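You operate a simulated robot arm through the tools that you are given. There is no shell and no other tool. Be economical: measure what you need, move in short steps, check, and stop when the job is done.

You run a simulated two-armed robot. Do the job below in one go: nothing can be reset, and whatever is moved stays where it is left.

TASK
On the long table, fold the purple scarf in half.

Only the result counts: the job must be done as asked and must still hold three seconds after the hand-in. Knocking over, shifting, dropping, spilling or breaking anything else fails it. Flat cloth is picked up by pressing the open fingertips on it (5 to 10 N) and closing them slowly along it; thin cloth reads only 2 to 8 mm in the jaws.

THE ROBOT
Two 7-joint arms with two-finger parallel grippers on one trunk, on a base that drives. Base frame: it is fixed to the floor where the robot stands at the start and does not move with it; the origin is under the middle of the robot, x ahead of it, y to its left, z up. Readings come in mm, rad, newtons and seconds.
The left shoulder is at the start at [70, 163, 1070], the right one opposite. Places, roughly: long table [600, 200, 800]; purple scarf [700, 200, 800]. Payload 3.43 kg a hand.
The TCP of each hand is the grasp point between the finger pads, 34 mm short of the fingertips. In the tool frame z runs along the fingers and y along their closing line. The gripper opens to 128 mm. The fingers are 24 mm wide and 12 mm thick; the gripper's body (48 by 130 mm) begins 96 mm behind the TCP.
Orientation is told as [roll, pitch, yaw] about the base's x, y, z axes, in that order, counted from this pose: with the fingers straight down and closing along the base's y, the tool's x points along the base's -x, its y along +y and its z along -z.

THE INTERFACE
- The arms move only by the tool step_arm. It takes "left_motion", "right_motion" or both (then of equal length, played together; a hand with none holds still); each is a list of rows, each a list of 3 entries, a list of its own where there are three numbers: the turn, a rotation vector about the tool's x, y, z in units of 60 degrees (1.0 is 60 degrees), then the shift along the tool's x, y, z in units of 400 mm (1.0 is 400 mm), then the finger opening in cm, from 0 to 12.8. In form: [[[wx, wy, wz], [dx, dy, dz], fingers], ...]. A call has 1 to 20 rows; each row is the pose to reach, as a shift and turn from the pose commanded when the call began, along the tool's axes at that moment. A call with a number of a shift or a turn outside -1 to 1 is refused whole. Each row takes 0.2 s and may step no farther than 50 mm and 0.15 rad from the row before; otherwise, or with a gripper value out of range, the whole call is refused. Where a pose cannot be reached the arm comes as near as it can. A force on the tool above 40 N (or 10 N above the force at the start of the call, whichever is more), or a blocked arm, ends the call early, and 0.2 s more pass. Each finger travels about 153 mm/s and halts on what it meets, pressing with about 37 N; the grip force reading is that of the motor and also rises with nothing between the fingers. The clock runs only during rows and for 0.2 s after the last one: add rows that repeat a pose to give the fingers time. The reply holds the time, the measured pose of the TCP, the force on the tool along the base axes, the opening and the grip force, in the units named above and with some noise, with the torque about the TCP (base axes, N m) and any sound that the robot's microphone picked up.
- Cameras (640 x 400 px; columns grow to the right, rows downward): "scene" is now at [127.8, 4.3, 1276.9]; the picture's right is [0.06, -1.00, 0.00], its down [-0.76, -0.05, -0.65] and it looks along [0.65, 0.04, -0.76] (base axes); focal length 259 px, centre (320, 200). "left" rides on the left gripper at [76, 11, -160] in its tool frame; the picture's right is [-0.15, 0.99, 0.00], its down [-0.88, -0.13, -0.46] and it looks along [-0.45, -0.07, 0.89] (tool axes); focal length 234 px, centre (320, 200). "right" rides on the right gripper at [76, -11, -160] in its tool frame; the picture's right is [0.15, 0.99, 0.00], its down [-0.88, 0.13, -0.46] and it looks along [-0.45, 0.07, 0.89] (tool axes); focal length 234 px, centre (320, 200). There is no depth. A picture from a camera that has moved, and an enlarged one, comes with that camera's place and axes in the base frame and with its lens.
- snapshot(camera): a new picture of that camera. The clock stands still meanwhile.
- move_column(by): slides the trunk up (or, below 0, down) by that many mm; the arms and the scene camera ride with it, the base frame stays. It gives what a move gives, with no picture.
- roll_base(legs): drives the robot by 1 to 6 legs, each [ahead, left, turn to the left] in mm, mm and rad, along the robot's own axes; the way and the turn of a leg run together, so that a leg with both is an arc; at most 1500 mm and 3.142 rad a leg. The arms and the cameras ride along, it lands a little off, and it stops where it bumps. It gives what a move gives.
- pan_tilt(pan, tilt): turns the head with the scene camera to pan (to the left, within 1.501 rad either way) and tilt (down, from -0.506 to 1.204), counted from straight ahead of the robot. It gives what a move gives.
- close_up(camera, box): a new picture of the part [left, top, right, bottom] of that camera's present view, enlarged. The clock stands still meanwhile.
- close_job(): hands the job in; it is judged then, once.

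Go step by step. Nothing tells you exact positions but the pictures and the camera data: compare them with the known pose of the tool, close in by small moves and look again before you grip or let go. The budget is 120 turns and 108 pictures, counting those below and the enlarged ones. Unless the task says otherwise, let go and move clear before handing in, and close with one line.

The tools are called after ">>>" by a JSON object that holds its "op" and its "data". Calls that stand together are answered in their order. step_arm: Moves the arms, as the interface text tells. Its arguments: {"type":"object","properties":{"left_motion":{"type":"array"},"right_motion":{"type":"array"}},"required":[]} The other tools are called the same way: move_column (by) slides the trunk up or down; roll_base (legs) drives the base; pan_tilt (pan, tilt) turns the head that bears the scene camera; snapshot (camera) takes a picture; close_up (camera, box) takes an enlarged picture of a part of a camera's view; close_job () hands the job in.

At the start:

```text
t: 0.0
left_position: [508.3, 450.2, 936.3]
left_tcp_rot: [-0.001, 0.001, 0.002]
left_ft_force: [0.2, -0.8, 0.3]
left_wrist_torque: [0.0, 0.02, 0.0]
left_finger_gap: 127.9
left_grip_force: 0.2
right_position: [509.2, -113.6, 918.9]
right_tcp_rot: [-0.002, -0.001, 0.002]
right_ft_force: [1.1, -0.6, 0.2]
right_wrist_torque: [0.01, 0.0, 0.0]
right_finger_gap: 128.1
right_grip_force: 0.0
trunk travel left (down, up): [-550.0, 390.0]
robot x, y, heading: [-1.5, -0.5, 0.0]
head pan, tilt: [0.063, 0.859]
```

scene: 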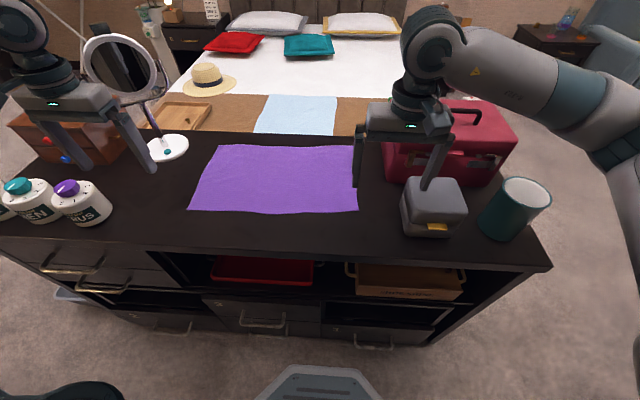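
right: 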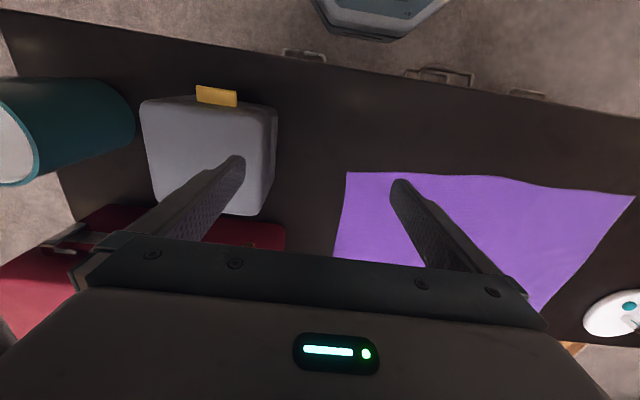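
left: 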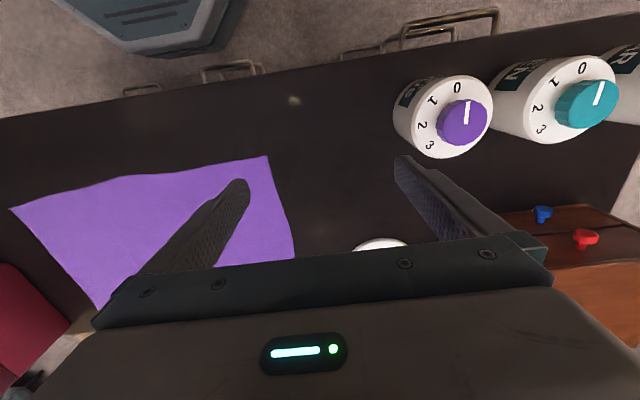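

The scarf lies flat at roughly x 555–870, y −74 to 400 (about 300 × 470 mm). I plan to carry its near edge over to its far edge with both hands, so I drive a little ahead first for reach.

>>> {"op": "roll_base", "data": {"legs": [[75, 0, 0]]}}

>>> {"op": "snapshot", "data": {"camera": "scene"}}

```text
t: 1.0
left_position: [582.1, 450.4, 935.3]
left_tcp_rot: [0.001, 0.002, 0.002]
left_ft_force: [0.4, -0.3, 1.2]
left_wrist_torque: [-0.01, 0.0, -0.01]
left_finger_gap: 128.1
left_grip_force: 0.1
right_position: [585.2, -114.1, 918.9]
right_tcp_rot: [0.0, 0.003, 0.001]
right_ft_force: [1.0, -0.1, 0.5]
right_wrist_torque: [0.0, 0.03, 0.01]
right_finger_gap: 127.9
right_grip_force: 0.1
trunk travel left (down, up): [-550.0, 390.0]
robot x, y, heading: [74.5, -1.5, -0.003]
head pan, tilt: [0.063, 0.859]
```

```text
104 pictures are left
camera scene: at [203.3, 4.4, 1276.8], right [0.06, -1.0, 0.0], down [-0.76, -0.05, -0.65], along [0.65, 0.04, -0.76], focal length 259 px, centre (320, 200)
```

scene: 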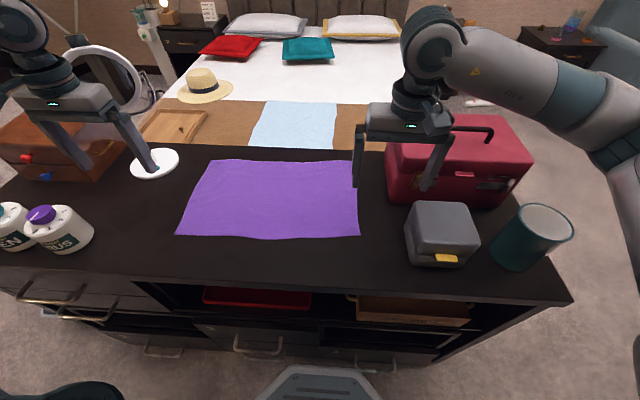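

I now place the near corners at about (550, 397) and (563, −76). I'll hover both hands over the near edge, inside the corners, with the fingers at 4 cm.

>>> {"op": "step_arm", "data": {"left_motion": [[[0, 0, 0], [0.02, -0.08, 0], 10], [[0, 0, 0], [0.03, -0.16, 0], 7], [[0, 0, 0], [0.04, -0.25, 0], 4], [[0, 0, 0], [0.04, -0.25, 0.1], 4], [[0, 0, 0], [0.04, -0.25, 0.2], 4], [[0, 0, 0], [0.04, -0.25, 0.2875], 4], [[0, 0, 0], [0.04, -0.25, 0.2875], 4]], "right_motion": [[[0, 0, 0], [0.01, 0.07, 0], 10], [[0, 0, 0], [0.0125, 0.14, 0], 7], [[0, 0, 0], [0.0125, 0.21, 0], 4], [[0, 0, 0], [0.0125, 0.21, 0.08], 4], [[0, 0, 0], [0.0125, 0.21, 0.16], 4], [[0, 0, 0], [0.0125, 0.21, 0.2475], 4], [[0, 0, 0], [0.0125, 0.21, 0.2475], 4]]}}

>>> {"op": "snapshot", "data": {"camera": "scene"}}

>>> {"op": "snapshot", "data": {"camera": "left"}}

>>> {"op": "snapshot", "data": {"camera": "right"}}

```text
t: 2.6
left_position: [565.4, 349.5, 821.8]
left_tcp_rot: [0.001, 0.001, 0.002]
left_ft_force: [0.2, 0.1, 0.6]
left_wrist_torque: [0.01, -0.02, 0.0]
left_finger_gap: 40.0
left_grip_force: 0.0
right_position: [577.3, -27.9, 820.1]
right_tcp_rot: [0.0, -0.001, 0.0]
right_ft_force: [-0.2, 0.3, -0.6]
right_wrist_torque: [-0.01, -0.01, -0.02]
right_finger_gap: 40.1
right_grip_force: 0.0
trunk travel left (down, up): [-550.0, 390.0]
robot x, y, heading: [76.0, 4.5, 0.004]
head pan, tilt: [0.063, 0.859]
```

```text
103 pictures are left
camera scene: at [201.2, 4.4, 1277.1], right [0.06, -1.0, 0.0], down [-0.76, -0.05, -0.65], along [0.65, 0.04, -0.76], focal length 259 px, centre (320, 200)
```

scene: 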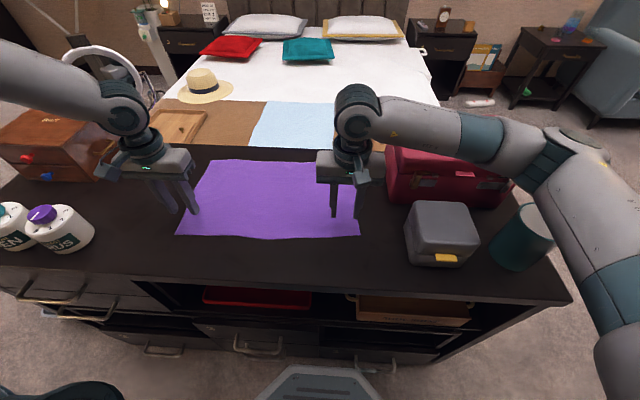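

```text
102 pictures are left
camera left: at [488.7, 362.7, 982.3], right [0.15, 0.99, 0.0], down [0.88, -0.13, 0.46], along [0.45, -0.07, -0.89], focal length 234 px, centre (320, 200)
```

left: 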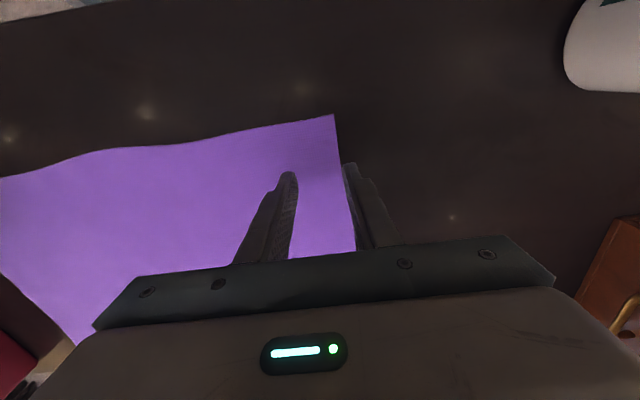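

```text
101 pictures are left
camera right: at [502.1, -40.6, 979.5], right [-0.15, 0.99, 0.0], down [0.88, 0.13, 0.46], along [0.45, 0.07, -0.89], focal length 234 px, centre (320, 200)
```

right: 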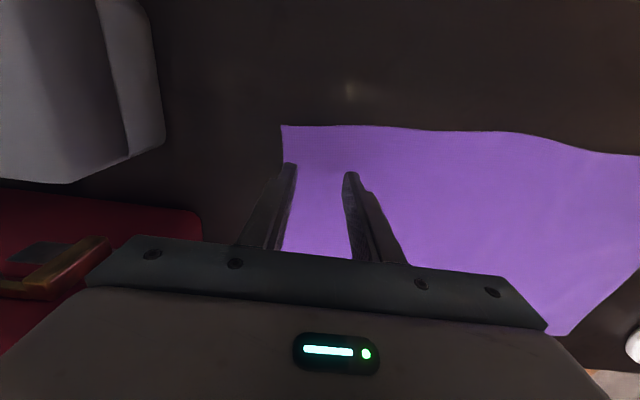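

Comparing the hand cameras with the scene camera puts the table top near z ≈ 755. The scarf corners are then about NL (519, 370), NR (538, −69), FL (791, 357) and FR (816, −61). I'll raise the trunk so the forearms clear the toolbox and mirror, then come back down over the near edge.

>>> {"op": "move_column", "data": {"by": 120}}

>>> {"op": "step_arm", "data": {"left_motion": [[[0, 0, 0], [0.04, -0.03, 0.08], 4], [[0, 0, 0], [0.075, -0.05, 0.18], 4], [[0, 0, 0], [0.075, -0.05, 0.27], 4], [[0, 0, 0], [0.075, -0.05, 0.32], 4], [[0, 0, 0], [0.075, -0.05, 0.32], 4]], "right_motion": [[[0, 0, 0], [0.03, 0, 0.08], 4], [[0, 0, 0], [0.06, 0, 0.18], 4], [[0, 0, 0], [0.06, 0, 0.27], 4], [[0, 0, 0], [0.06, 0, 0.32], 4], [[0, 0, 0], [0.06, 0, 0.32], 4]]}}

>>> {"op": "snapshot", "data": {"camera": "scene"}}

>>> {"op": "snapshot", "data": {"camera": "left"}}

>>> {"op": "snapshot", "data": {"camera": "right"}}

```text
t: 4.1
left_position: [566.4, 351.0, 940.7]
left_tcp_rot: [-0.001, 0.0, 0.003]
left_ft_force: [-0.2, -0.4, 0.6]
left_wrist_torque: [-0.05, 0.0, -0.03]
left_finger_gap: 39.9
left_grip_force: 0.0
right_position: [578.3, -29.8, 939.3]
right_tcp_rot: [0.0, 0.0, 0.0]
right_ft_force: [0.2, -0.2, -0.2]
right_wrist_torque: [0.02, -0.02, -0.01]
right_finger_gap: 39.7
right_grip_force: 0.1
trunk travel left (down, up): [-670.0, 270.0]
robot x, y, heading: [74.8, -0.2, -0.001]
head pan, tilt: [0.063, 0.859]
```

```text
t: 5.3
left_position: [535.4, 330.1, 814.6]
left_tcp_rot: [-0.001, 0.001, 0.002]
left_ft_force: [0.3, -0.4, 0.1]
left_wrist_torque: [-0.01, 0.0, -0.04]
left_finger_gap: 40.0
left_grip_force: 0.1
right_position: [554.5, -30.3, 811.8]
right_tcp_rot: [0.001, 0.0, 0.0]
right_ft_force: [-0.2, 0.8, -0.2]
right_wrist_torque: [0.02, -0.01, 0.0]
right_finger_gap: 40.0
right_grip_force: 0.0
trunk travel left (down, up): [-670.0, 270.0]
robot x, y, heading: [75.7, -1.7, -0.002]
head pan, tilt: [0.063, 0.859]
```

```text
100 pictures are left
camera scene: at [201.7, 4.4, 1397.0], right [0.06, -1.0, 0.0], down [-0.76, -0.05, -0.65], along [0.65, 0.04, -0.76], focal length 259 px, centre (320, 200)
```

scene: 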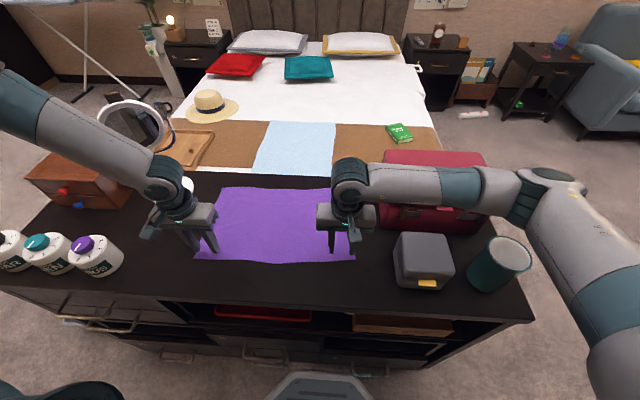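

```text
99 pictures are left
camera left: at [459.0, 342.4, 974.6], right [0.14, 0.99, 0.0], down [0.88, -0.13, 0.46], along [0.45, -0.07, -0.89], focal length 234 px, centre (320, 200)
```

left: 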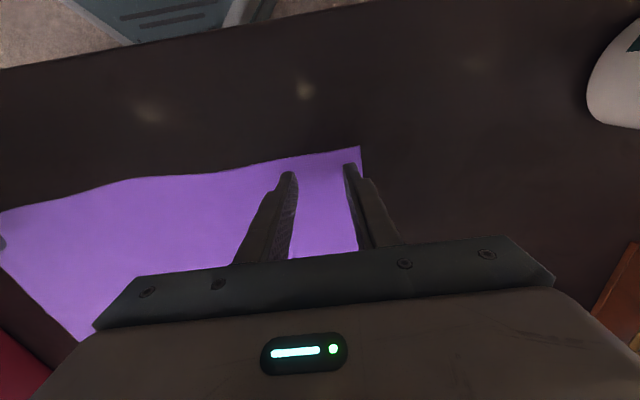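

```text
98 pictures are left
camera right: at [478.3, -41.1, 971.8], right [-0.15, 0.99, 0.0], down [0.88, 0.13, 0.46], along [0.45, 0.07, -0.89], focal length 234 px, centre (320, 200)
```

right: 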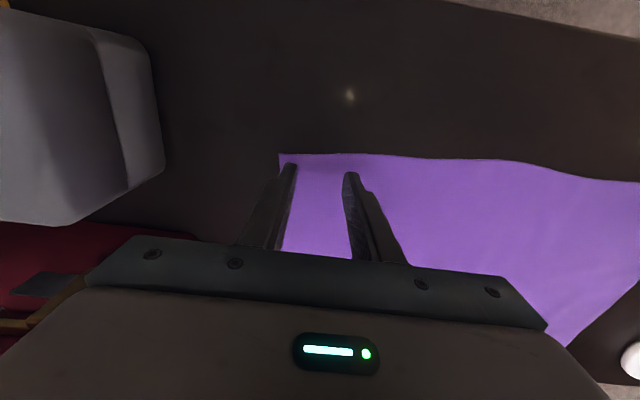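

The corners are confirmed. I'll shift the hands a few mm farther onto the cloth, lower them, and watch the force.

>>> {"op": "step_arm", "data": {"left_motion": [[[0, 0, 0], [-0.015, 0, 0.02], 4], [[0, 0, 0], [-0.015, 0, 0.045], 4], [[0, 0, 0], [-0.015, 0, 0.05], 4], [[0, 0, 0], [-0.015, 0, 0.05], 4]], "right_motion": [[[0, 0, 0], [-0.02, 0, 0.02], 4], [[0, 0, 0], [-0.02, 0, 0.04], 4], [[0, 0, 0], [-0.02, 0, 0.044], 4], [[0, 0, 0], [-0.02, 0, 0.044], 4]]}}

```text
t: 6.3
left_position: [542.6, 330.8, 795.1]
left_tcp_rot: [0.0, -0.002, 0.003]
left_ft_force: [0.3, 3.6, 12.6]
left_wrist_torque: [0.23, 0.04, -0.04]
left_finger_gap: 40.1
left_grip_force: 0.2
right_position: [563.0, -30.2, 795.3]
right_tcp_rot: [-0.001, -0.002, 0.0]
right_ft_force: [1.1, -0.9, 8.7]
right_wrist_torque: [-0.21, -0.02, 0.03]
right_finger_gap: 39.9
right_grip_force: 0.5
trunk travel left (down, up): [-670.0, 270.0]
robot x, y, heading: [73.7, 3.5, 0.001]
head pan, tilt: [0.063, 0.859]
```

Both hands are in contact (table top ≈ 761), with the left pressing a bit hard. I'll ease the left up slightly and close both slowly.

>>> {"op": "step_arm", "data": {"left_motion": [[[0, 0, 0], [0, 0, -0.001], 4], [[0, 0, 0], [0, 0, -0.001], 3.7], [[0, 0, 0], [0, 0, -0.001], 3.4], [[0, 0, 0], [0, 0, -0.001], 3.1], [[0, 0, 0], [0, 0, -0.001], 2.8], [[0, 0, 0], [0, 0, -0.001], 2.5], [[0, 0, 0], [0, 0, -0.001], 2.2], [[0, 0, 0], [0, 0, -0.001], 1.9], [[0, 0, 0], [0, 0, -0.001], 1.6], [[0, 0, 0], [0, 0, -0.001], 1.3], [[0, 0, 0], [0, 0, -0.001], 1.0], [[0, 0, 0], [0, 0, -0.001], 0.7], [[0, 0, 0], [0, 0, -0.001], 0.4], [[0, 0, 0], [0, 0, -0.001], 0.2], [[0, 0, 0], [0, 0, -0.001], 0], [[0, 0, 0], [0, 0, -0.001], 0], [[0, 0, 0], [0, 0, -0.001], 0]], "right_motion": [[[0, 0, 0], [0, 0, 0], 4], [[0, 0, 0], [0, 0, 0], 3.7], [[0, 0, 0], [0, 0, 0], 3.4], [[0, 0, 0], [0, 0, 0], 3.1], [[0, 0, 0], [0, 0, 0], 2.8], [[0, 0, 0], [0, 0, 0], 2.5], [[0, 0, 0], [0, 0, 0], 2.2], [[0, 0, 0], [0, 0, 0], 1.9], [[0, 0, 0], [0, 0, 0], 1.6], [[0, 0, 0], [0, 0, 0], 1.3], [[0, 0, 0], [0, 0, 0], 1.0], [[0, 0, 0], [0, 0, 0], 0.7], [[0, 0, 0], [0, 0, 0], 0.4], [[0, 0, 0], [0, 0, 0], 0.2], [[0, 0, 0], [0, 0, 0], 0], [[0, 0, 0], [0, 0, 0], 0], [[0, 0, 0], [0, 0, 0], 0]]}}

>>> {"op": "snapshot", "data": {"camera": "left"}}

>>> {"op": "snapshot", "data": {"camera": "right"}}

```text
t: 9.9
left_position: [541.0, 329.8, 794.6]
left_tcp_rot: [0.0, -0.002, 0.003]
left_ft_force: [1.2, -5.5, 5.4]
left_wrist_torque: [-0.15, 0.0, -0.05]
left_finger_gap: 1.6
left_grip_force: 36.3
right_position: [561.0, -28.2, 795.0]
right_tcp_rot: [0.002, -0.001, 0.003]
right_ft_force: [0.3, 6.3, 21.3]
right_wrist_torque: [0.12, 0.08, 0.03]
right_finger_gap: 1.8
right_grip_force: 36.6
trunk travel left (down, up): [-670.0, 270.0]
robot x, y, heading: [80.2, 0.8, 0.0]
head pan, tilt: [0.063, 0.859]
```

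```text
97 pictures are left
camera left: at [463.9, 342.5, 955.7], right [0.15, 0.99, 0.0], down [0.88, -0.13, 0.46], along [0.45, -0.07, -0.89], focal length 234 px, centre (320, 200)
```

left: 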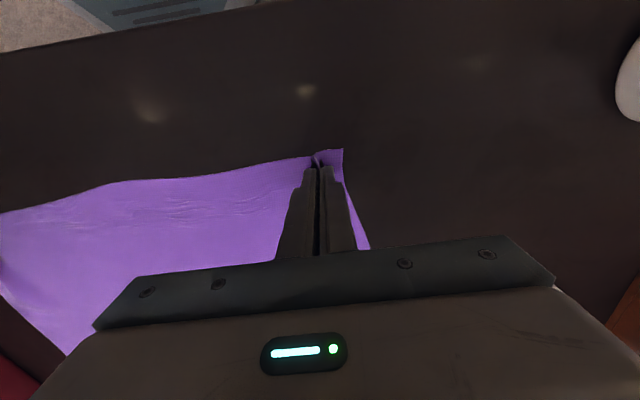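

```text
96 pictures are left
camera right: at [485.4, -40.5, 954.7], right [-0.15, 0.99, 0.0], down [0.88, 0.13, 0.46], along [0.45, 0.07, -0.89], focal length 234 px, centre (320, 200)
```

right: 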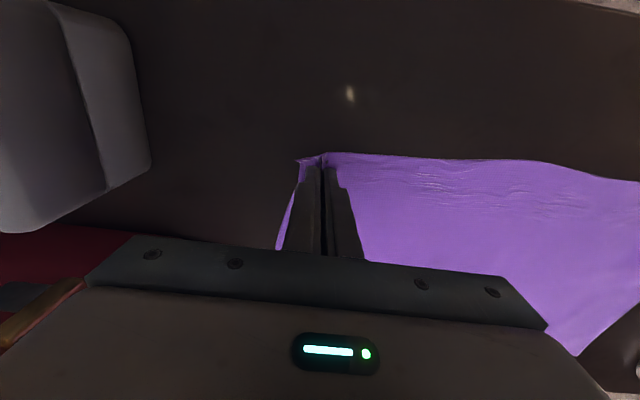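

A ridge of cloth shows between the fingers of both hands. I'll lift 30 mm as a test.

>>> {"op": "step_arm", "data": {"left_motion": [[[0, 0, 0], [-0.01, 0, -0.02], 0], [[0, 0, 0], [-0.02, 0, -0.045], 0], [[0, 0, 0], [-0.03, 0, -0.075], 0], [[0, 0, 0], [-0.03, 0, -0.075], 0]], "right_motion": [[[0, 0, 0], [-0.01, 0, -0.02], 0], [[0, 0, 0], [-0.02, 0, -0.045], 0], [[0, 0, 0], [-0.03, 0, -0.075], 0], [[0, 0, 0], [-0.03, 0, -0.075], 0]]}}

>>> {"op": "snapshot", "data": {"camera": "scene"}}

>>> {"op": "snapshot", "data": {"camera": "left"}}

>>> {"op": "snapshot", "data": {"camera": "right"}}

```text
t: 10.9
left_position: [553.2, 331.8, 824.3]
left_tcp_rot: [0.0, -0.001, 0.002]
left_ft_force: [-0.4, -7.9, 0.1]
left_wrist_torque: [-0.23, 0.01, 0.01]
left_finger_gap: 2.0
left_grip_force: 36.6
right_position: [574.7, -30.1, 823.4]
right_tcp_rot: [-0.001, 0.0, 0.0]
right_ft_force: [0.6, 7.5, 0.2]
right_wrist_torque: [0.24, 0.02, 0.02]
right_finger_gap: 1.5
right_grip_force: 36.6
trunk travel left (down, up): [-670.0, 270.0]
robot x, y, heading: [72.7, -2.9, 0.001]
head pan, tilt: [0.063, 0.859]
```

```text
95 pictures are left
camera scene: at [202.2, 4.4, 1396.9], right [0.06, -1.0, 0.0], down [-0.76, -0.05, -0.65], along [0.65, 0.04, -0.76], focal length 259 px, centre (320, 200)
```

scene: 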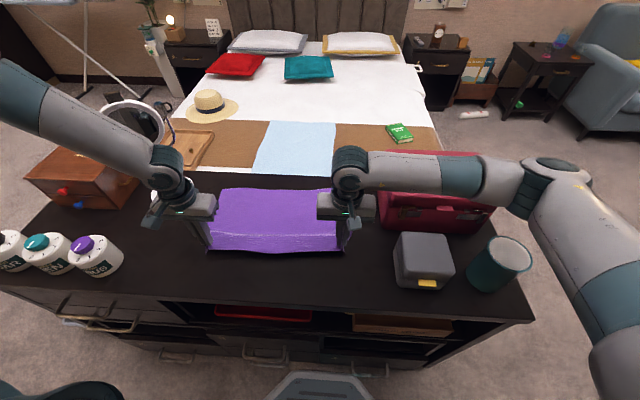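

```text
94 pictures are left
camera left: at [477.1, 342.8, 985.2], right [0.14, 0.99, 0.0], down [0.88, -0.13, 0.46], along [0.45, -0.07, -0.89], focal length 234 px, centre (320, 200)
```

left: 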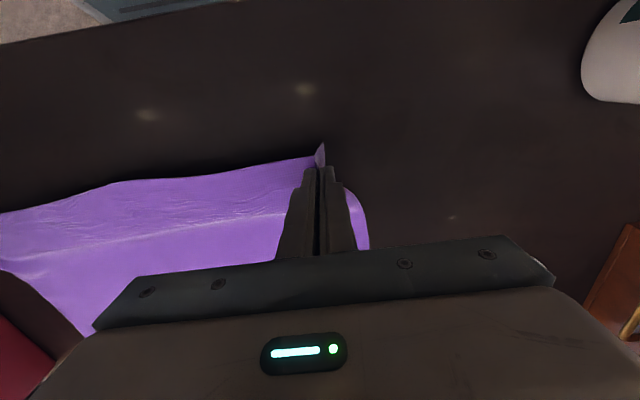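

```text
93 pictures are left
camera right: at [498.8, -40.8, 983.7], right [-0.15, 0.99, 0.0], down [0.88, 0.13, 0.46], along [0.45, 0.07, -0.89], focal length 234 px, centre (320, 200)
```

right: 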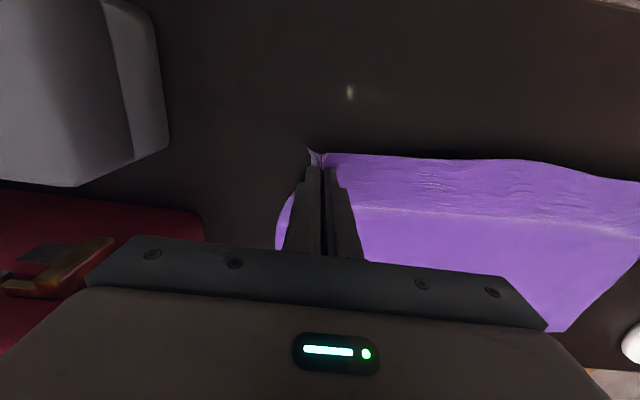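

Both hands hold the edge. Without any hand rotation a strip at the edge would stay curled under after the fold, so I'll lay it back and regrip with the fingers tilted forward, which lets the hands rotate during the fold.

>>> {"op": "step_arm", "data": {"left_motion": [[[0, 0, 0], [0.01, 0, 0.03], 0], [[0, 0, 0], [0.02, 0, 0.055], 0], [[0, 0, 0], [0.03, 0, 0.074], 0], [[0, 0, 0], [0.03, 0, 0.074], 0.4], [[0, 0, 0], [0.03, 0, 0.074], 0.8], [[0, 0, 0], [0.03, 0, 0.074], 1.2], [[0, 0, 0], [0.03, 0, 0.074], 1.6], [[0, 0, 0], [0.03, 0, 0.074], 2.0], [[0, 0, 0], [0.03, 0, 0.074], 2.5], [[0, 0, 0], [0.03, 0, 0.074], 3.0], [[0, 0, 0], [0.03, 0, 0.074], 3.5], [[0, 0, 0], [0.03, 0, 0.074], 4], [[0, 0, 0], [0.03, 0, 0.074], 4], [[0, 0, 0], [0.03, 0, 0.05], 4], [[0, 0, 0], [0.03, 0, -0.02], 4], [[0, 0, 0], [0.03, 0, -0.1], 4]], "right_motion": [[[0, 0, 0], [0.01, 0, 0.03], 0], [[0, 0, 0], [0.02, 0, 0.055], 0], [[0, 0, 0], [0.03, 0, 0.073], 0], [[0, 0, 0], [0.03, 0, 0.073], 0.4], [[0, 0, 0], [0.03, 0, 0.073], 0.8], [[0, 0, 0], [0.03, 0, 0.073], 1.2], [[0, 0, 0], [0.03, 0, 0.073], 1.6], [[0, 0, 0], [0.03, 0, 0.073], 2.0], [[0, 0, 0], [0.03, 0, 0.073], 2.5], [[0, 0, 0], [0.03, 0, 0.073], 3.0], [[0, 0, 0], [0.03, 0, 0.073], 3.5], [[0, 0, 0], [0.03, 0, 0.073], 4], [[0, 0, 0], [0.03, 0, 0.073], 4], [[0, 0, 0], [0.03, 0, 0.05], 4], [[0, 0, 0], [0.03, 0, -0.02], 4], [[0, 0, 0], [0.03, 0, -0.1], 4]]}}

>>> {"op": "snapshot", "data": {"camera": "scene"}}

>>> {"op": "snapshot", "data": {"camera": "left"}}

>>> {"op": "snapshot", "data": {"camera": "right"}}

```text
t: 14.3
left_position: [542.6, 330.3, 863.8]
left_tcp_rot: [0.002, -0.001, 0.002]
left_ft_force: [-0.2, -1.1, 0.2]
left_wrist_torque: [-0.03, -0.02, 0.0]
left_finger_gap: 39.9
left_grip_force: 0.0
right_position: [561.7, -28.6, 864.7]
right_tcp_rot: [0.001, -0.001, 0.0]
right_ft_force: [0.3, 0.3, -0.1]
right_wrist_torque: [0.02, -0.03, 0.02]
right_finger_gap: 39.7
right_grip_force: 0.1
trunk travel left (down, up): [-670.0, 270.0]
robot x, y, heading: [73.7, 0.5, -0.003]
head pan, tilt: [0.063, 0.859]
```

```text
92 pictures are left
camera scene: at [200.9, 4.4, 1396.9], right [0.06, -1.0, 0.0], down [-0.76, -0.05, -0.65], along [0.65, 0.04, -0.76], focal length 259 px, centre (320, 200)
```

scene: 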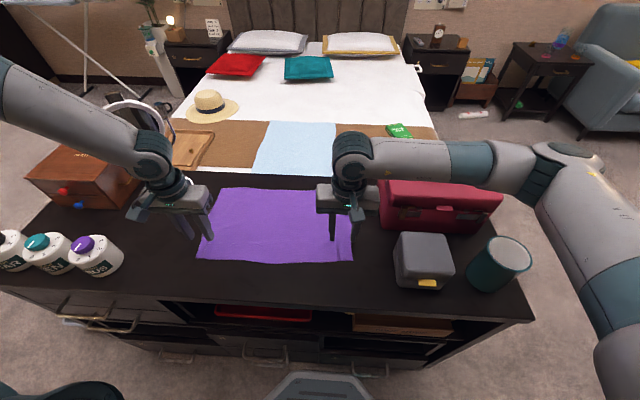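

```text
91 pictures are left
camera left: at [465.1, 342.6, 1024.7], right [0.14, 0.99, 0.0], down [0.88, -0.13, 0.46], along [0.45, -0.07, -0.89], focal length 234 px, centre (320, 200)
```

left: 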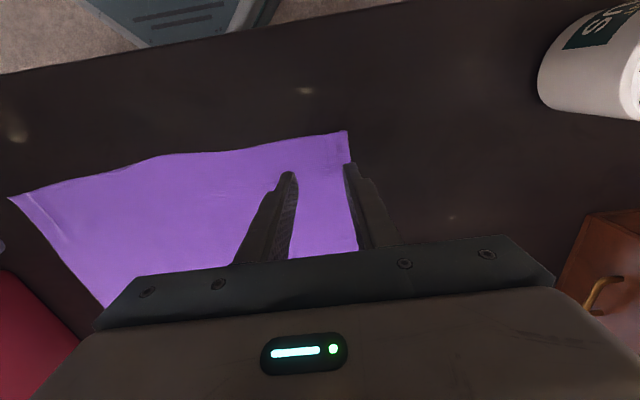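

```text
90 pictures are left
camera right: at [485.8, -40.7, 1024.4], right [-0.15, 0.99, 0.0], down [0.88, 0.13, 0.46], along [0.45, 0.07, -0.89], focal length 234 px, centre (320, 200)
```

right: 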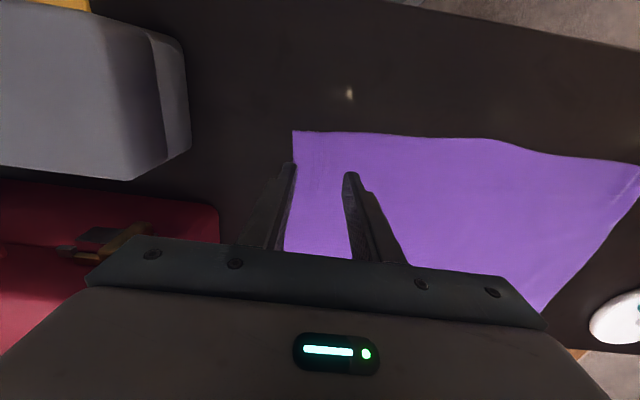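

The cloth lay back flat. Next I tilt both hands 45° (fingers pointing forward and down) above the near edge, with the fingers at 3 cm.

>>> {"op": "step_arm", "data": {"left_motion": [[[0, -0.13, 0], [0.02, 0, 0], 3], [[0, -0.26, 0], [0.04, 0, 0], 3], [[0, -0.39, 0], [0.06, 0, 0], 3], [[0, -0.52, 0], [0.075, 0, 0], 3], [[0, -0.65, 0], [0.075, 0, 0.03], 3], [[0, -0.75, 0], [0.075, 0, 0.06], 3], [[0, -0.75, 0], [0.075, 0, 0.09], 3], [[0, -0.75, 0], [0.075, 0, 0.12], 3], [[0, -0.75, 0], [0.075, 0, 0.12], 3]], "right_motion": [[[0, -0.13, 0], [0.02, 0, 0], 3], [[0, -0.26, 0], [0.04, 0, 0], 3], [[0, -0.39, 0], [0.06, 0, 0], 3], [[0, -0.52, 0], [0.0725, 0, 0], 3], [[0, -0.65, 0], [0.0725, 0, 0.03], 3], [[0, -0.75, 0], [0.0725, 0, 0.06], 3], [[0, -0.75, 0], [0.0725, 0, 0.09], 3], [[0, -0.75, 0], [0.0725, 0, 0.12], 3], [[0, -0.75, 0], [0.0725, 0, 0.12], 3]]}}

>>> {"op": "snapshot", "data": {"camera": "scene"}}

>>> {"op": "snapshot", "data": {"camera": "left"}}

>>> {"op": "snapshot", "data": {"camera": "right"}}

```text
t: 16.3
left_position: [539.9, 349.9, 841.2]
left_tcp_rot: [0.0, -0.786, 0.001]
left_ft_force: [0.7, 0.1, 0.2]
left_wrist_torque: [-0.03, 0.01, 0.01]
left_finger_gap: 30.0
left_grip_force: 0.1
left hand out of reach, approached as far as the arm can: row 4, 5, 6, 7, 8, 9
right_position: [533.2, -28.6, 816.2]
right_tcp_rot: [0.0, -0.785, 0.0]
right_ft_force: [0.0, 0.3, 0.2]
right_wrist_torque: [0.02, 0.0, 0.0]
right_finger_gap: 30.0
right_grip_force: 0.0
trunk travel left (down, up): [-670.0, 270.0]
robot x, y, heading: [76.3, -1.2, -0.003]
head pan, tilt: [0.063, 0.859]
```

```text
89 pictures are left
camera scene: at [201.7, 4.4, 1397.0], right [0.06, -1.0, 0.0], down [-0.76, -0.05, -0.65], along [0.65, 0.04, -0.76], focal length 259 px, centre (320, 200)
```

scene: 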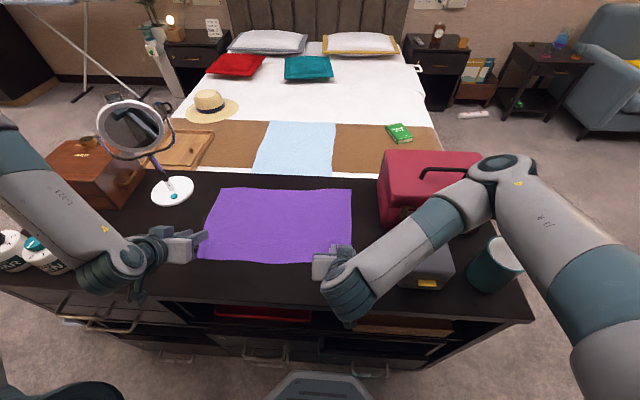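

```text
88 pictures are left
camera left: at [372.2, 362.5, 901.5], right [0.1, 0.99, 0.1], down [0.3, -0.13, 0.95], along [0.95, -0.07, -0.31], focal length 234 px, centre (320, 200)
```

left: 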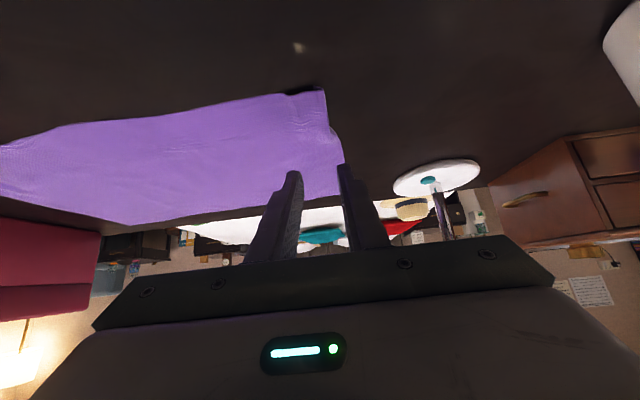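

```text
87 pictures are left
camera right: at [366.4, -40.4, 875.5], right [-0.1, 0.99, -0.1], down [0.3, 0.13, 0.94], along [0.95, 0.07, -0.31], focal length 234 px, centre (320, 200)
```

right: 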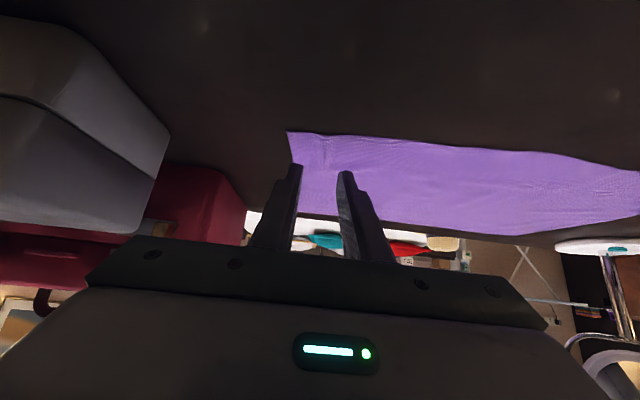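

The left arm can't fold up that close, so the pickup needs more distance. I'll drive back 150 mm here, and drive ahead again with the lifted cloth as part of the fold.

>>> {"op": "roll_base", "data": {"legs": [[-150, 0, 0]]}}

>>> {"op": "snapshot", "data": {"camera": "scene"}}

```text
t: 17.7
left_position: [391.2, 350.6, 841.6]
left_tcp_rot: [-0.001, -0.786, 0.002]
left_ft_force: [-0.3, -0.1, 0.6]
left_wrist_torque: [0.02, -0.01, 0.0]
left_finger_gap: 29.8
left_grip_force: 0.0
right_position: [384.0, -28.6, 815.3]
right_tcp_rot: [0.0, -0.787, 0.002]
right_ft_force: [0.4, 0.5, 0.2]
right_wrist_torque: [0.02, 0.01, 0.03]
right_finger_gap: 29.8
right_grip_force: 0.0
trunk travel left (down, up): [-670.0, 270.0]
robot x, y, heading: [-76.4, -0.3, 0.002]
head pan, tilt: [0.063, 0.859]
```

```text
86 pictures are left
camera scene: at [52.8, 4.3, 1396.9], right [0.06, -1.0, 0.0], down [-0.76, -0.05, -0.65], along [0.65, 0.04, -0.76], focal length 259 px, centre (320, 200)
```

scene: 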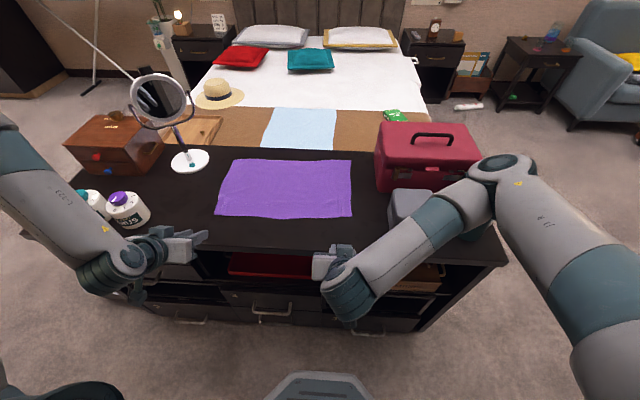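

The whole scarf is visible now, so I'll measure its corners in an enlarged view.

>>> {"op": "close_up", "data": {"camera": "scene", "box": [200, 140, 370, 246]}}

```text
3.76 times, centred on (285, 193) of scene
camera zoom: at [52.8, 4.3, 1396.9], right [0.06, -1.0, 0.0], down [-0.76, -0.05, -0.65], along [0.65, 0.04, -0.76], focal length 975 px, centre (452, 226)
```

zoom: 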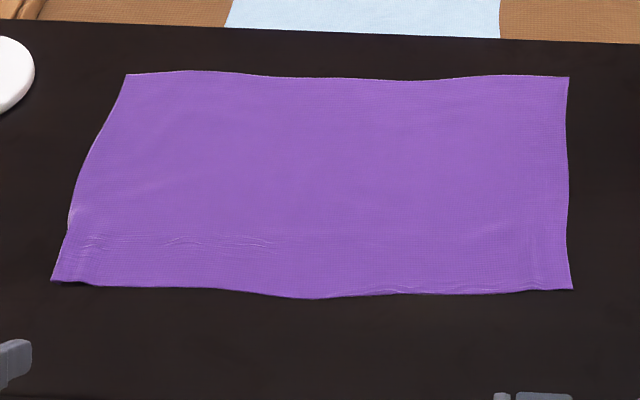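

Corners measured: NL (521, 363), NR (539, −63), FL (780, 375), FR (803, −64). I'll bring both tilted hands forward over the near edge.

>>> {"op": "step_arm", "data": {"left_motion": [[[0, 0, 0], [-0.043, -0.0125, 0.067], 3], [[0, 0, 0], [-0.086, -0.025, 0.134], 3], [[0, 0, 0], [-0.129, -0.0375, 0.2], 3], [[0, 0, 0], [-0.1715, -0.05, 0.267], 3], [[0, 0, 0], [-0.1715, -0.05, 0.267], 3]], "right_motion": [[[0, 0, 0], [-0.065, 0, 0.065], 3], [[0, 0, 0], [-0.13, 0, 0.13], 3], [[0, 0, 0], [-0.195, 0, 0.195], 3], [[0, 0, 0], [-0.258, 0, 0.258], 3], [[0, 0, 0], [-0.258, 0, 0.258], 3]]}}

>>> {"op": "snapshot", "data": {"camera": "scene"}}

>>> {"op": "snapshot", "data": {"camera": "left"}}

>>> {"op": "snapshot", "data": {"camera": "right"}}

```text
t: 18.9
left_position: [514.0, 336.5, 827.0]
left_tcp_rot: [-0.001, -0.784, 0.002]
left_ft_force: [-0.4, 0.4, 0.2]
left_wrist_torque: [-0.01, 0.01, -0.01]
left_finger_gap: 29.8
left_grip_force: 0.1
left hand out of reach, approached as far as the arm can: row 3, 4, 5
right_position: [530.3, -28.6, 816.0]
right_tcp_rot: [-0.002, -0.786, 0.003]
right_ft_force: [-1.3, 0.2, -0.2]
right_wrist_torque: [-0.03, -0.03, -0.01]
right_finger_gap: 30.1
right_grip_force: 0.0
trunk travel left (down, up): [-670.0, 270.0]
robot x, y, heading: [-70.4, 2.4, -0.001]
head pan, tilt: [0.063, 0.859]
```

```text
84 pictures are left
camera scene: at [51.8, 4.8, 1397.1], right [0.06, -1.0, 0.0], down [-0.76, -0.05, -0.65], along [0.65, 0.04, -0.76], focal length 259 px, centre (320, 200)
```

scene: 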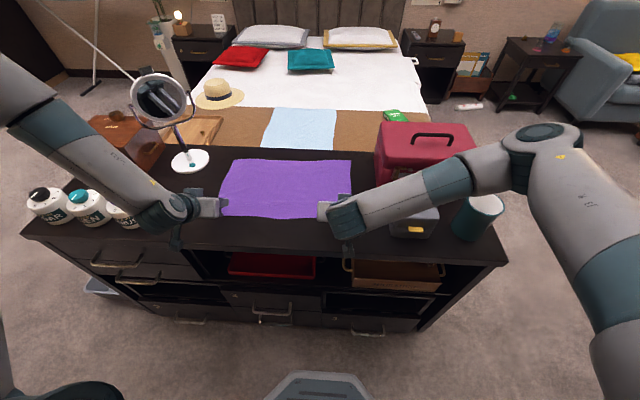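

```text
83 pictures are left
camera left: at [346.9, 349.0, 887.7], right [0.1, 0.99, 0.1], down [0.3, -0.13, 0.94], along [0.95, -0.07, -0.31], focal length 234 px, centre (320, 200)
```

left: 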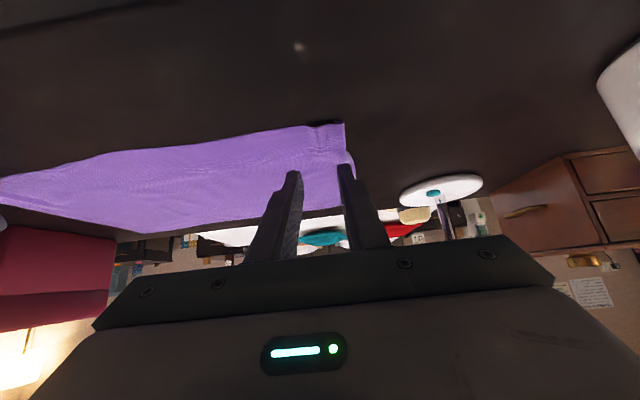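

```text
82 pictures are left
camera right: at [363.6, -39.6, 875.6], right [-0.1, 0.99, -0.1], down [0.3, 0.13, 0.94], along [0.95, 0.07, -0.31], focal length 234 px, centre (320, 200)
```

right: 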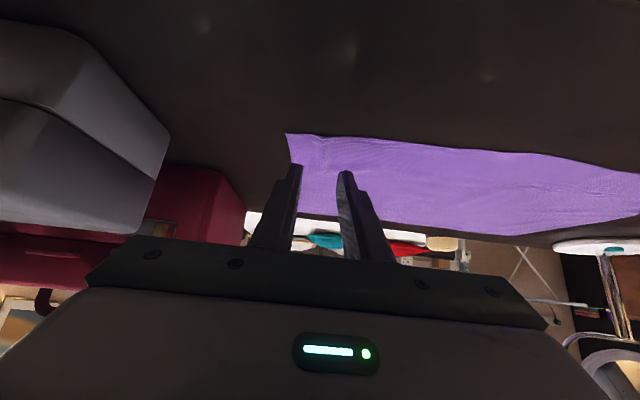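

The left wrist is at its limit at 45°, so I'll reduce both hands to a 30° tilt.

>>> {"op": "step_arm", "data": {"left_motion": [[[0, 0.12, 0], [0.0, 0, 0], 3], [[0, 0.25, 0], [0.0, -0.01, 0.02], 3], [[0, 0.25, 0], [0.0035, -0.015, 0.039], 3], [[0, 0.25, 0], [0.0035, -0.015, 0.039], 3]], "right_motion": [[[0, 0.12, 0], [-0.01, 0, 0.01], 3], [[0, 0.25, 0], [-0.016, 0, 0.016], 3], [[0, 0.25, 0], [-0.016, 0, 0.016], 3], [[0, 0.25, 0], [-0.016, 0, 0.016], 3]]}}

>>> {"op": "snapshot", "data": {"camera": "scene"}}

```text
t: 19.9
left_position: [525.0, 330.5, 815.8]
left_tcp_rot: [0.0, -0.524, 0.002]
left_ft_force: [1.1, 0.2, 0.4]
left_wrist_torque: [-0.04, -0.01, 0.01]
left_finger_gap: 30.0
left_grip_force: 0.1
right_position: [538.5, -29.0, 816.3]
right_tcp_rot: [-0.002, -0.524, 0.001]
right_ft_force: [-0.5, 0.2, 0.4]
right_wrist_torque: [-0.01, 0.03, -0.03]
right_finger_gap: 30.3
right_grip_force: 0.0
trunk travel left (down, up): [-670.0, 270.0]
robot x, y, heading: [-74.3, 1.3, 0.0]
head pan, tilt: [0.063, 0.859]
```

```text
81 pictures are left
camera scene: at [52.7, 3.8, 1397.0], right [0.06, -1.0, 0.0], down [-0.76, -0.05, -0.65], along [0.65, 0.04, -0.76], focal length 259 px, centre (320, 200)
```

scene: 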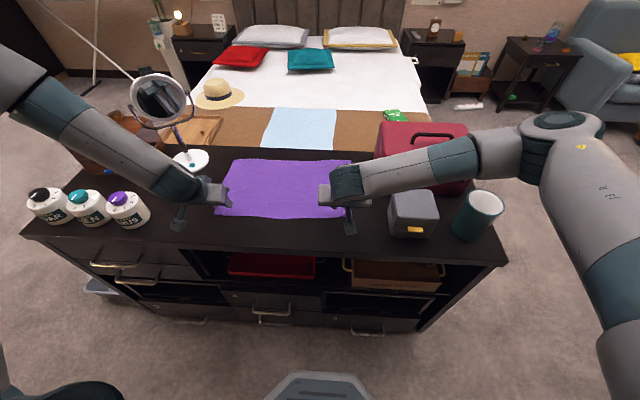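

30° is reachable. I'll lower until the fingertips touch.

>>> {"op": "step_arm", "data": {"left_motion": [[[0, 0, 0], [0.0125, 0, 0.0217], 3], [[0, 0, 0], [0.02, 0, 0.0347], 3], [[0, 0, 0], [0.0244, 0, 0.0422], 3], [[0, 0, 0], [0.0244, 0, 0.0422], 3]], "right_motion": [[[0, 0, 0], [0.0125, 0, 0.0217], 3], [[0, 0, 0], [0.02, 0, 0.0347], 3], [[0, 0, 0], [0.0244, 0, 0.0422], 3], [[0, 0, 0], [0.0244, 0, 0.0422], 3]]}}

>>> {"op": "snapshot", "data": {"camera": "left"}}

>>> {"op": "snapshot", "data": {"camera": "right"}}

```text
t: 20.9
left_position: [523.3, 331.5, 798.7]
left_tcp_rot: [-0.001, -0.525, 0.003]
left_ft_force: [0.2, 0.4, -0.1]
left_wrist_torque: [-0.01, 0.0, -0.02]
left_finger_gap: 29.9
left_grip_force: 0.1
left hand out of reach, approached as far as the arm can: row 3, 4
right_position: [538.8, -29.0, 796.9]
right_tcp_rot: [-0.001, -0.523, 0.001]
right_ft_force: [-0.9, -0.8, 3.5]
right_wrist_torque: [0.0, 0.01, 0.05]
right_finger_gap: 29.8
right_grip_force: 0.1
trunk travel left (down, up): [-670.0, 270.0]
robot x, y, heading: [-75.9, -0.0, 0.005]
head pan, tilt: [0.063, 0.859]
```

```text
80 pictures are left
camera left: at [377.5, 343.5, 900.5], right [0.13, 0.99, 0.07], down [0.53, -0.13, 0.83], along [0.84, -0.07, -0.55], focal length 234 px, centre (320, 200)
```

left: 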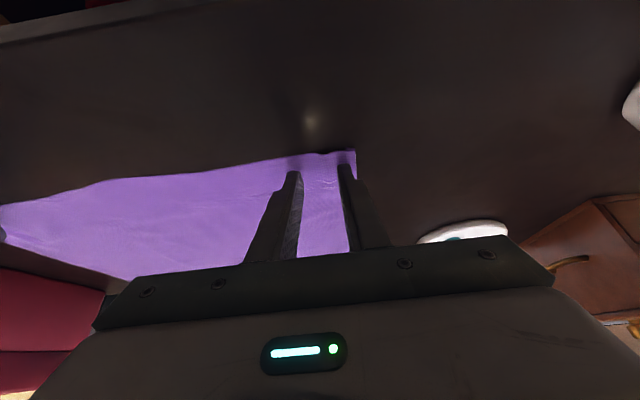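

```text
79 pictures are left
camera right: at [393.8, -40.2, 897.0], right [-0.13, 0.99, -0.07], down [0.53, 0.13, 0.84], along [0.84, 0.07, -0.54], focal length 234 px, centre (320, 200)
```

right: 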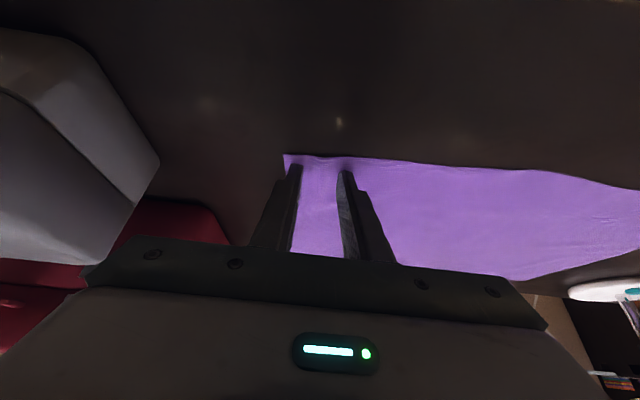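

The left stops 2 mm short of the cloth. I'll relax its tilt by 5° and press, with the right going down a touch.

>>> {"op": "step_arm", "data": {"left_motion": [[[0, 0.083, 0], [-0.003, 0, 0.004], 3], [[0, 0.083, 0], [-0.003, 0, 0.0103], 3], [[0, 0.083, 0], [-0.003, 0, 0.0103], 3]], "right_motion": [[[0, 0, 0], [0.0004, 0, 0.0007], 3], [[0, 0, 0], [0.0006, 0, 0.001], 3], [[0, 0, 0], [0.0006, 0, 0.001], 3]]}}

```text
t: 21.7
left_position: [525.7, 331.2, 797.1]
left_tcp_rot: [0.001, -0.437, 0.001]
left_ft_force: [-0.6, -0.1, 4.6]
left_wrist_torque: [0.06, -0.03, 0.01]
left_finger_gap: 29.9
left_grip_force: 0.1
right_position: [539.1, -28.2, 797.4]
right_tcp_rot: [0.0, -0.524, 0.003]
right_ft_force: [0.7, 0.5, 3.6]
right_wrist_torque: [-0.02, -0.09, -0.01]
right_finger_gap: 30.0
right_grip_force: 0.0
trunk travel left (down, up): [-670.0, 270.0]
robot x, y, heading: [-75.9, 6.5, -0.001]
head pan, tilt: [0.063, 0.859]
```

Contact is light at about 4 N. I'll press slightly more and close slowly.

>>> {"op": "step_arm", "data": {"left_motion": [[[0, 0, 0], [0.0009, 0, 0.0019], 3], [[0, 0, 0], [0.0009, 0, 0.0019], 2.7], [[0, 0, 0], [0.0009, 0, 0.0019], 2.4], [[0, 0, 0], [0.0009, 0, 0.0019], 2.1], [[0, 0, 0], [0.0009, 0, 0.0019], 1.8], [[0, 0, 0], [0.0009, 0, 0.0019], 1.5], [[0, 0, 0], [0.0009, 0, 0.0019], 1.2], [[0, 0, 0], [0.0009, 0, 0.0019], 0.9], [[0, 0, 0], [0.0009, 0, 0.0019], 0.6], [[0, 0, 0], [0.0009, 0, 0.0019], 0.3], [[0, 0, 0], [0.0009, 0, 0.0019], 0], [[0, 0, 0], [0.0009, 0, 0.0019], 0], [[0, 0, 0], [0.0009, 0, 0.0019], 0]], "right_motion": [[[0, 0, 0], [0.0011, 0, 0.002], 3], [[0, 0, 0], [0.0011, 0, 0.002], 2.7], [[0, 0, 0], [0.0011, 0, 0.002], 2.4], [[0, 0, 0], [0.0011, 0, 0.002], 2.1], [[0, 0, 0], [0.0011, 0, 0.002], 1.8], [[0, 0, 0], [0.0011, 0, 0.002], 1.5], [[0, 0, 0], [0.0011, 0, 0.002], 1.2], [[0, 0, 0], [0.0011, 0, 0.002], 0.9], [[0, 0, 0], [0.0011, 0, 0.002], 0.6], [[0, 0, 0], [0.0011, 0, 0.002], 0.3], [[0, 0, 0], [0.0011, 0, 0.002], 0], [[0, 0, 0], [0.0011, 0, 0.002], 0], [[0, 0, 0], [0.0011, 0, 0.002], 0]]}}

>>> {"op": "snapshot", "data": {"camera": "left"}}

>>> {"op": "snapshot", "data": {"camera": "right"}}

```text
t: 24.5
left_position: [525.0, 330.7, 796.6]
left_tcp_rot: [0.001, -0.437, 0.0]
left_ft_force: [1.0, -4.3, 13.1]
left_wrist_torque: [-0.1, -0.06, -0.02]
left_finger_gap: 1.5
left_grip_force: 36.3
right_position: [537.8, -29.0, 795.2]
right_tcp_rot: [0.002, -0.525, 0.001]
right_ft_force: [0.1, 3.5, 6.5]
right_wrist_torque: [0.09, -0.04, 0.04]
right_finger_gap: 1.3
right_grip_force: 36.3
trunk travel left (down, up): [-670.0, 270.0]
robot x, y, heading: [-72.6, 2.7, 0.005]
head pan, tilt: [0.063, 0.859]
```

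```text
78 pictures are left
camera left: at [388.5, 343.1, 910.2], right [0.13, 0.99, 0.06], down [0.6, -0.13, 0.79], along [0.79, -0.07, -0.61], focal length 234 px, centre (320, 200)
```

left: 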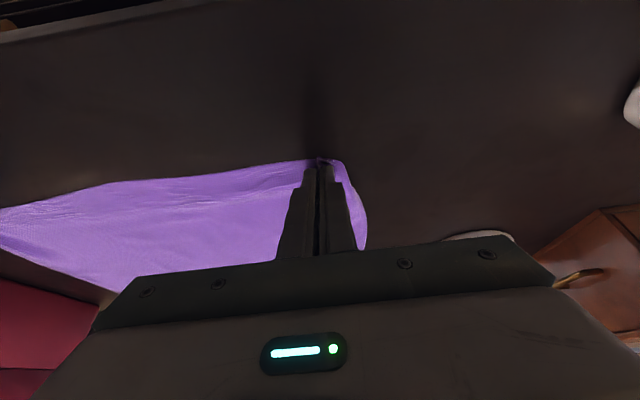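

```text
77 pictures are left
camera right: at [392.5, -40.8, 896.7], right [-0.13, 0.99, -0.07], down [0.53, 0.13, 0.84], along [0.84, 0.07, -0.54], focal length 234 px, centre (320, 200)
```

right: 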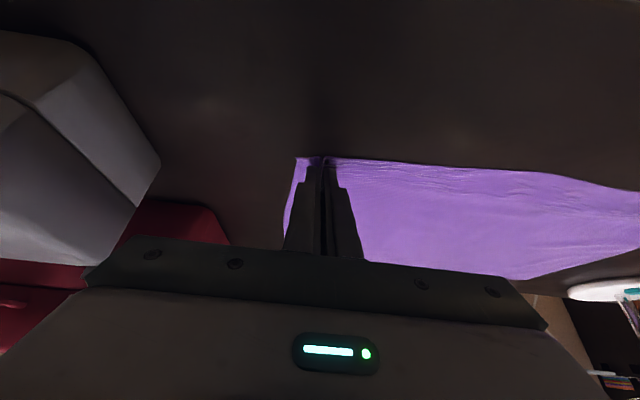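

The cloth shows in both jaws. I'll lift 40 mm along the fold arc, easing the hands slightly inward, then check.

>>> {"op": "step_arm", "data": {"left_motion": [[[0, 0, 0], [-0.025, -0.003, -0.025], 0], [[0, 0, 0], [-0.05, -0.006, -0.05], 0], [[0, 0, 0], [-0.076, -0.01, -0.075], 0], [[0, 0, 0], [-0.076, -0.01, -0.075], 0]], "right_motion": [[[0, 0, 0], [-0.0275, 0.003, -0.023], 0], [[0, 0, 0], [-0.055, 0.006, -0.046], 0], [[0, 0, 0], [-0.0825, 0.01, -0.068], 0], [[0, 0, 0], [-0.0825, 0.01, -0.068], 0]]}}

>>> {"op": "snapshot", "data": {"camera": "scene"}}

>>> {"op": "snapshot", "data": {"camera": "left"}}

>>> {"op": "snapshot", "data": {"camera": "right"}}

```text
t: 25.5
left_position: [541.5, 328.3, 835.7]
left_tcp_rot: [0.0, -0.437, 0.001]
left_ft_force: [0.1, 0.1, -0.7]
left_wrist_torque: [-0.02, 0.0, -0.04]
left_finger_gap: 1.6
left_grip_force: 36.6
right_position: [554.0, -25.2, 836.9]
right_tcp_rot: [0.0, -0.522, -0.001]
right_ft_force: [0.2, 0.9, 0.2]
right_wrist_torque: [-0.04, -0.04, -0.01]
right_finger_gap: 1.6
right_grip_force: 36.7
trunk travel left (down, up): [-670.0, 270.0]
robot x, y, heading: [-75.5, 3.3, -0.0]
head pan, tilt: [0.063, 0.859]
```

```text
76 pictures are left
camera scene: at [52.9, 4.3, 1396.9], right [0.06, -1.0, 0.0], down [-0.76, -0.05, -0.65], along [0.65, 0.04, -0.76], focal length 259 px, centre (320, 200)
```

scene: 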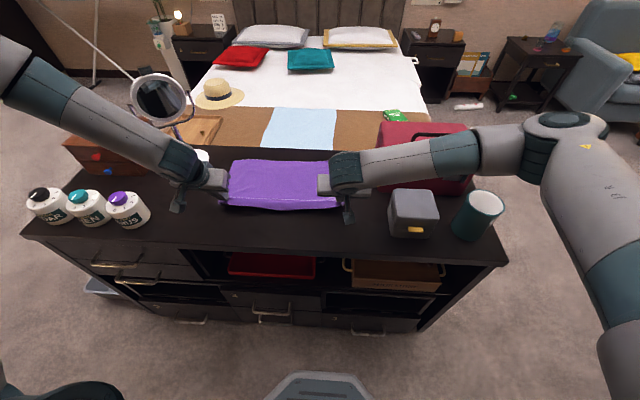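

```text
75 pictures are left
camera left: at [404.5, 339.9, 948.8], right [0.13, 0.99, 0.06], down [0.61, -0.13, 0.79], along [0.79, -0.07, -0.62], focal length 234 px, centre (320, 200)
```

left: 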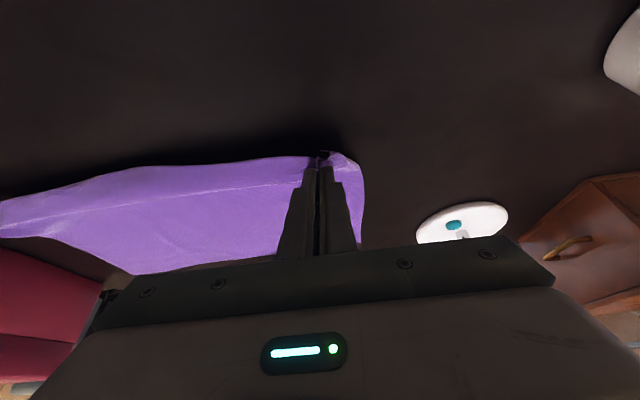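

```text
74 pictures are left
camera right: at [408.8, -36.4, 936.2], right [-0.13, 0.99, -0.07], down [0.54, 0.13, 0.83], along [0.84, 0.07, -0.55], focal length 234 px, centre (320, 200)
```

right: 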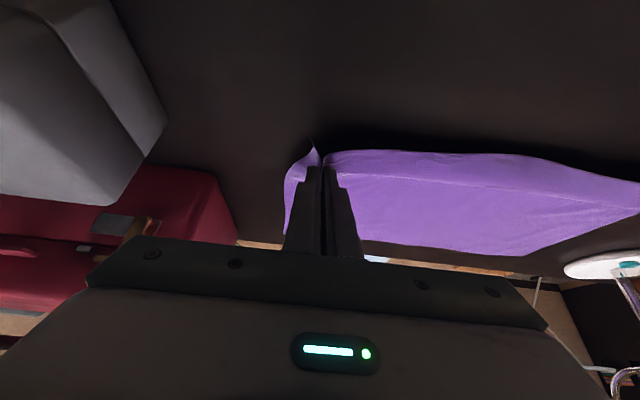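

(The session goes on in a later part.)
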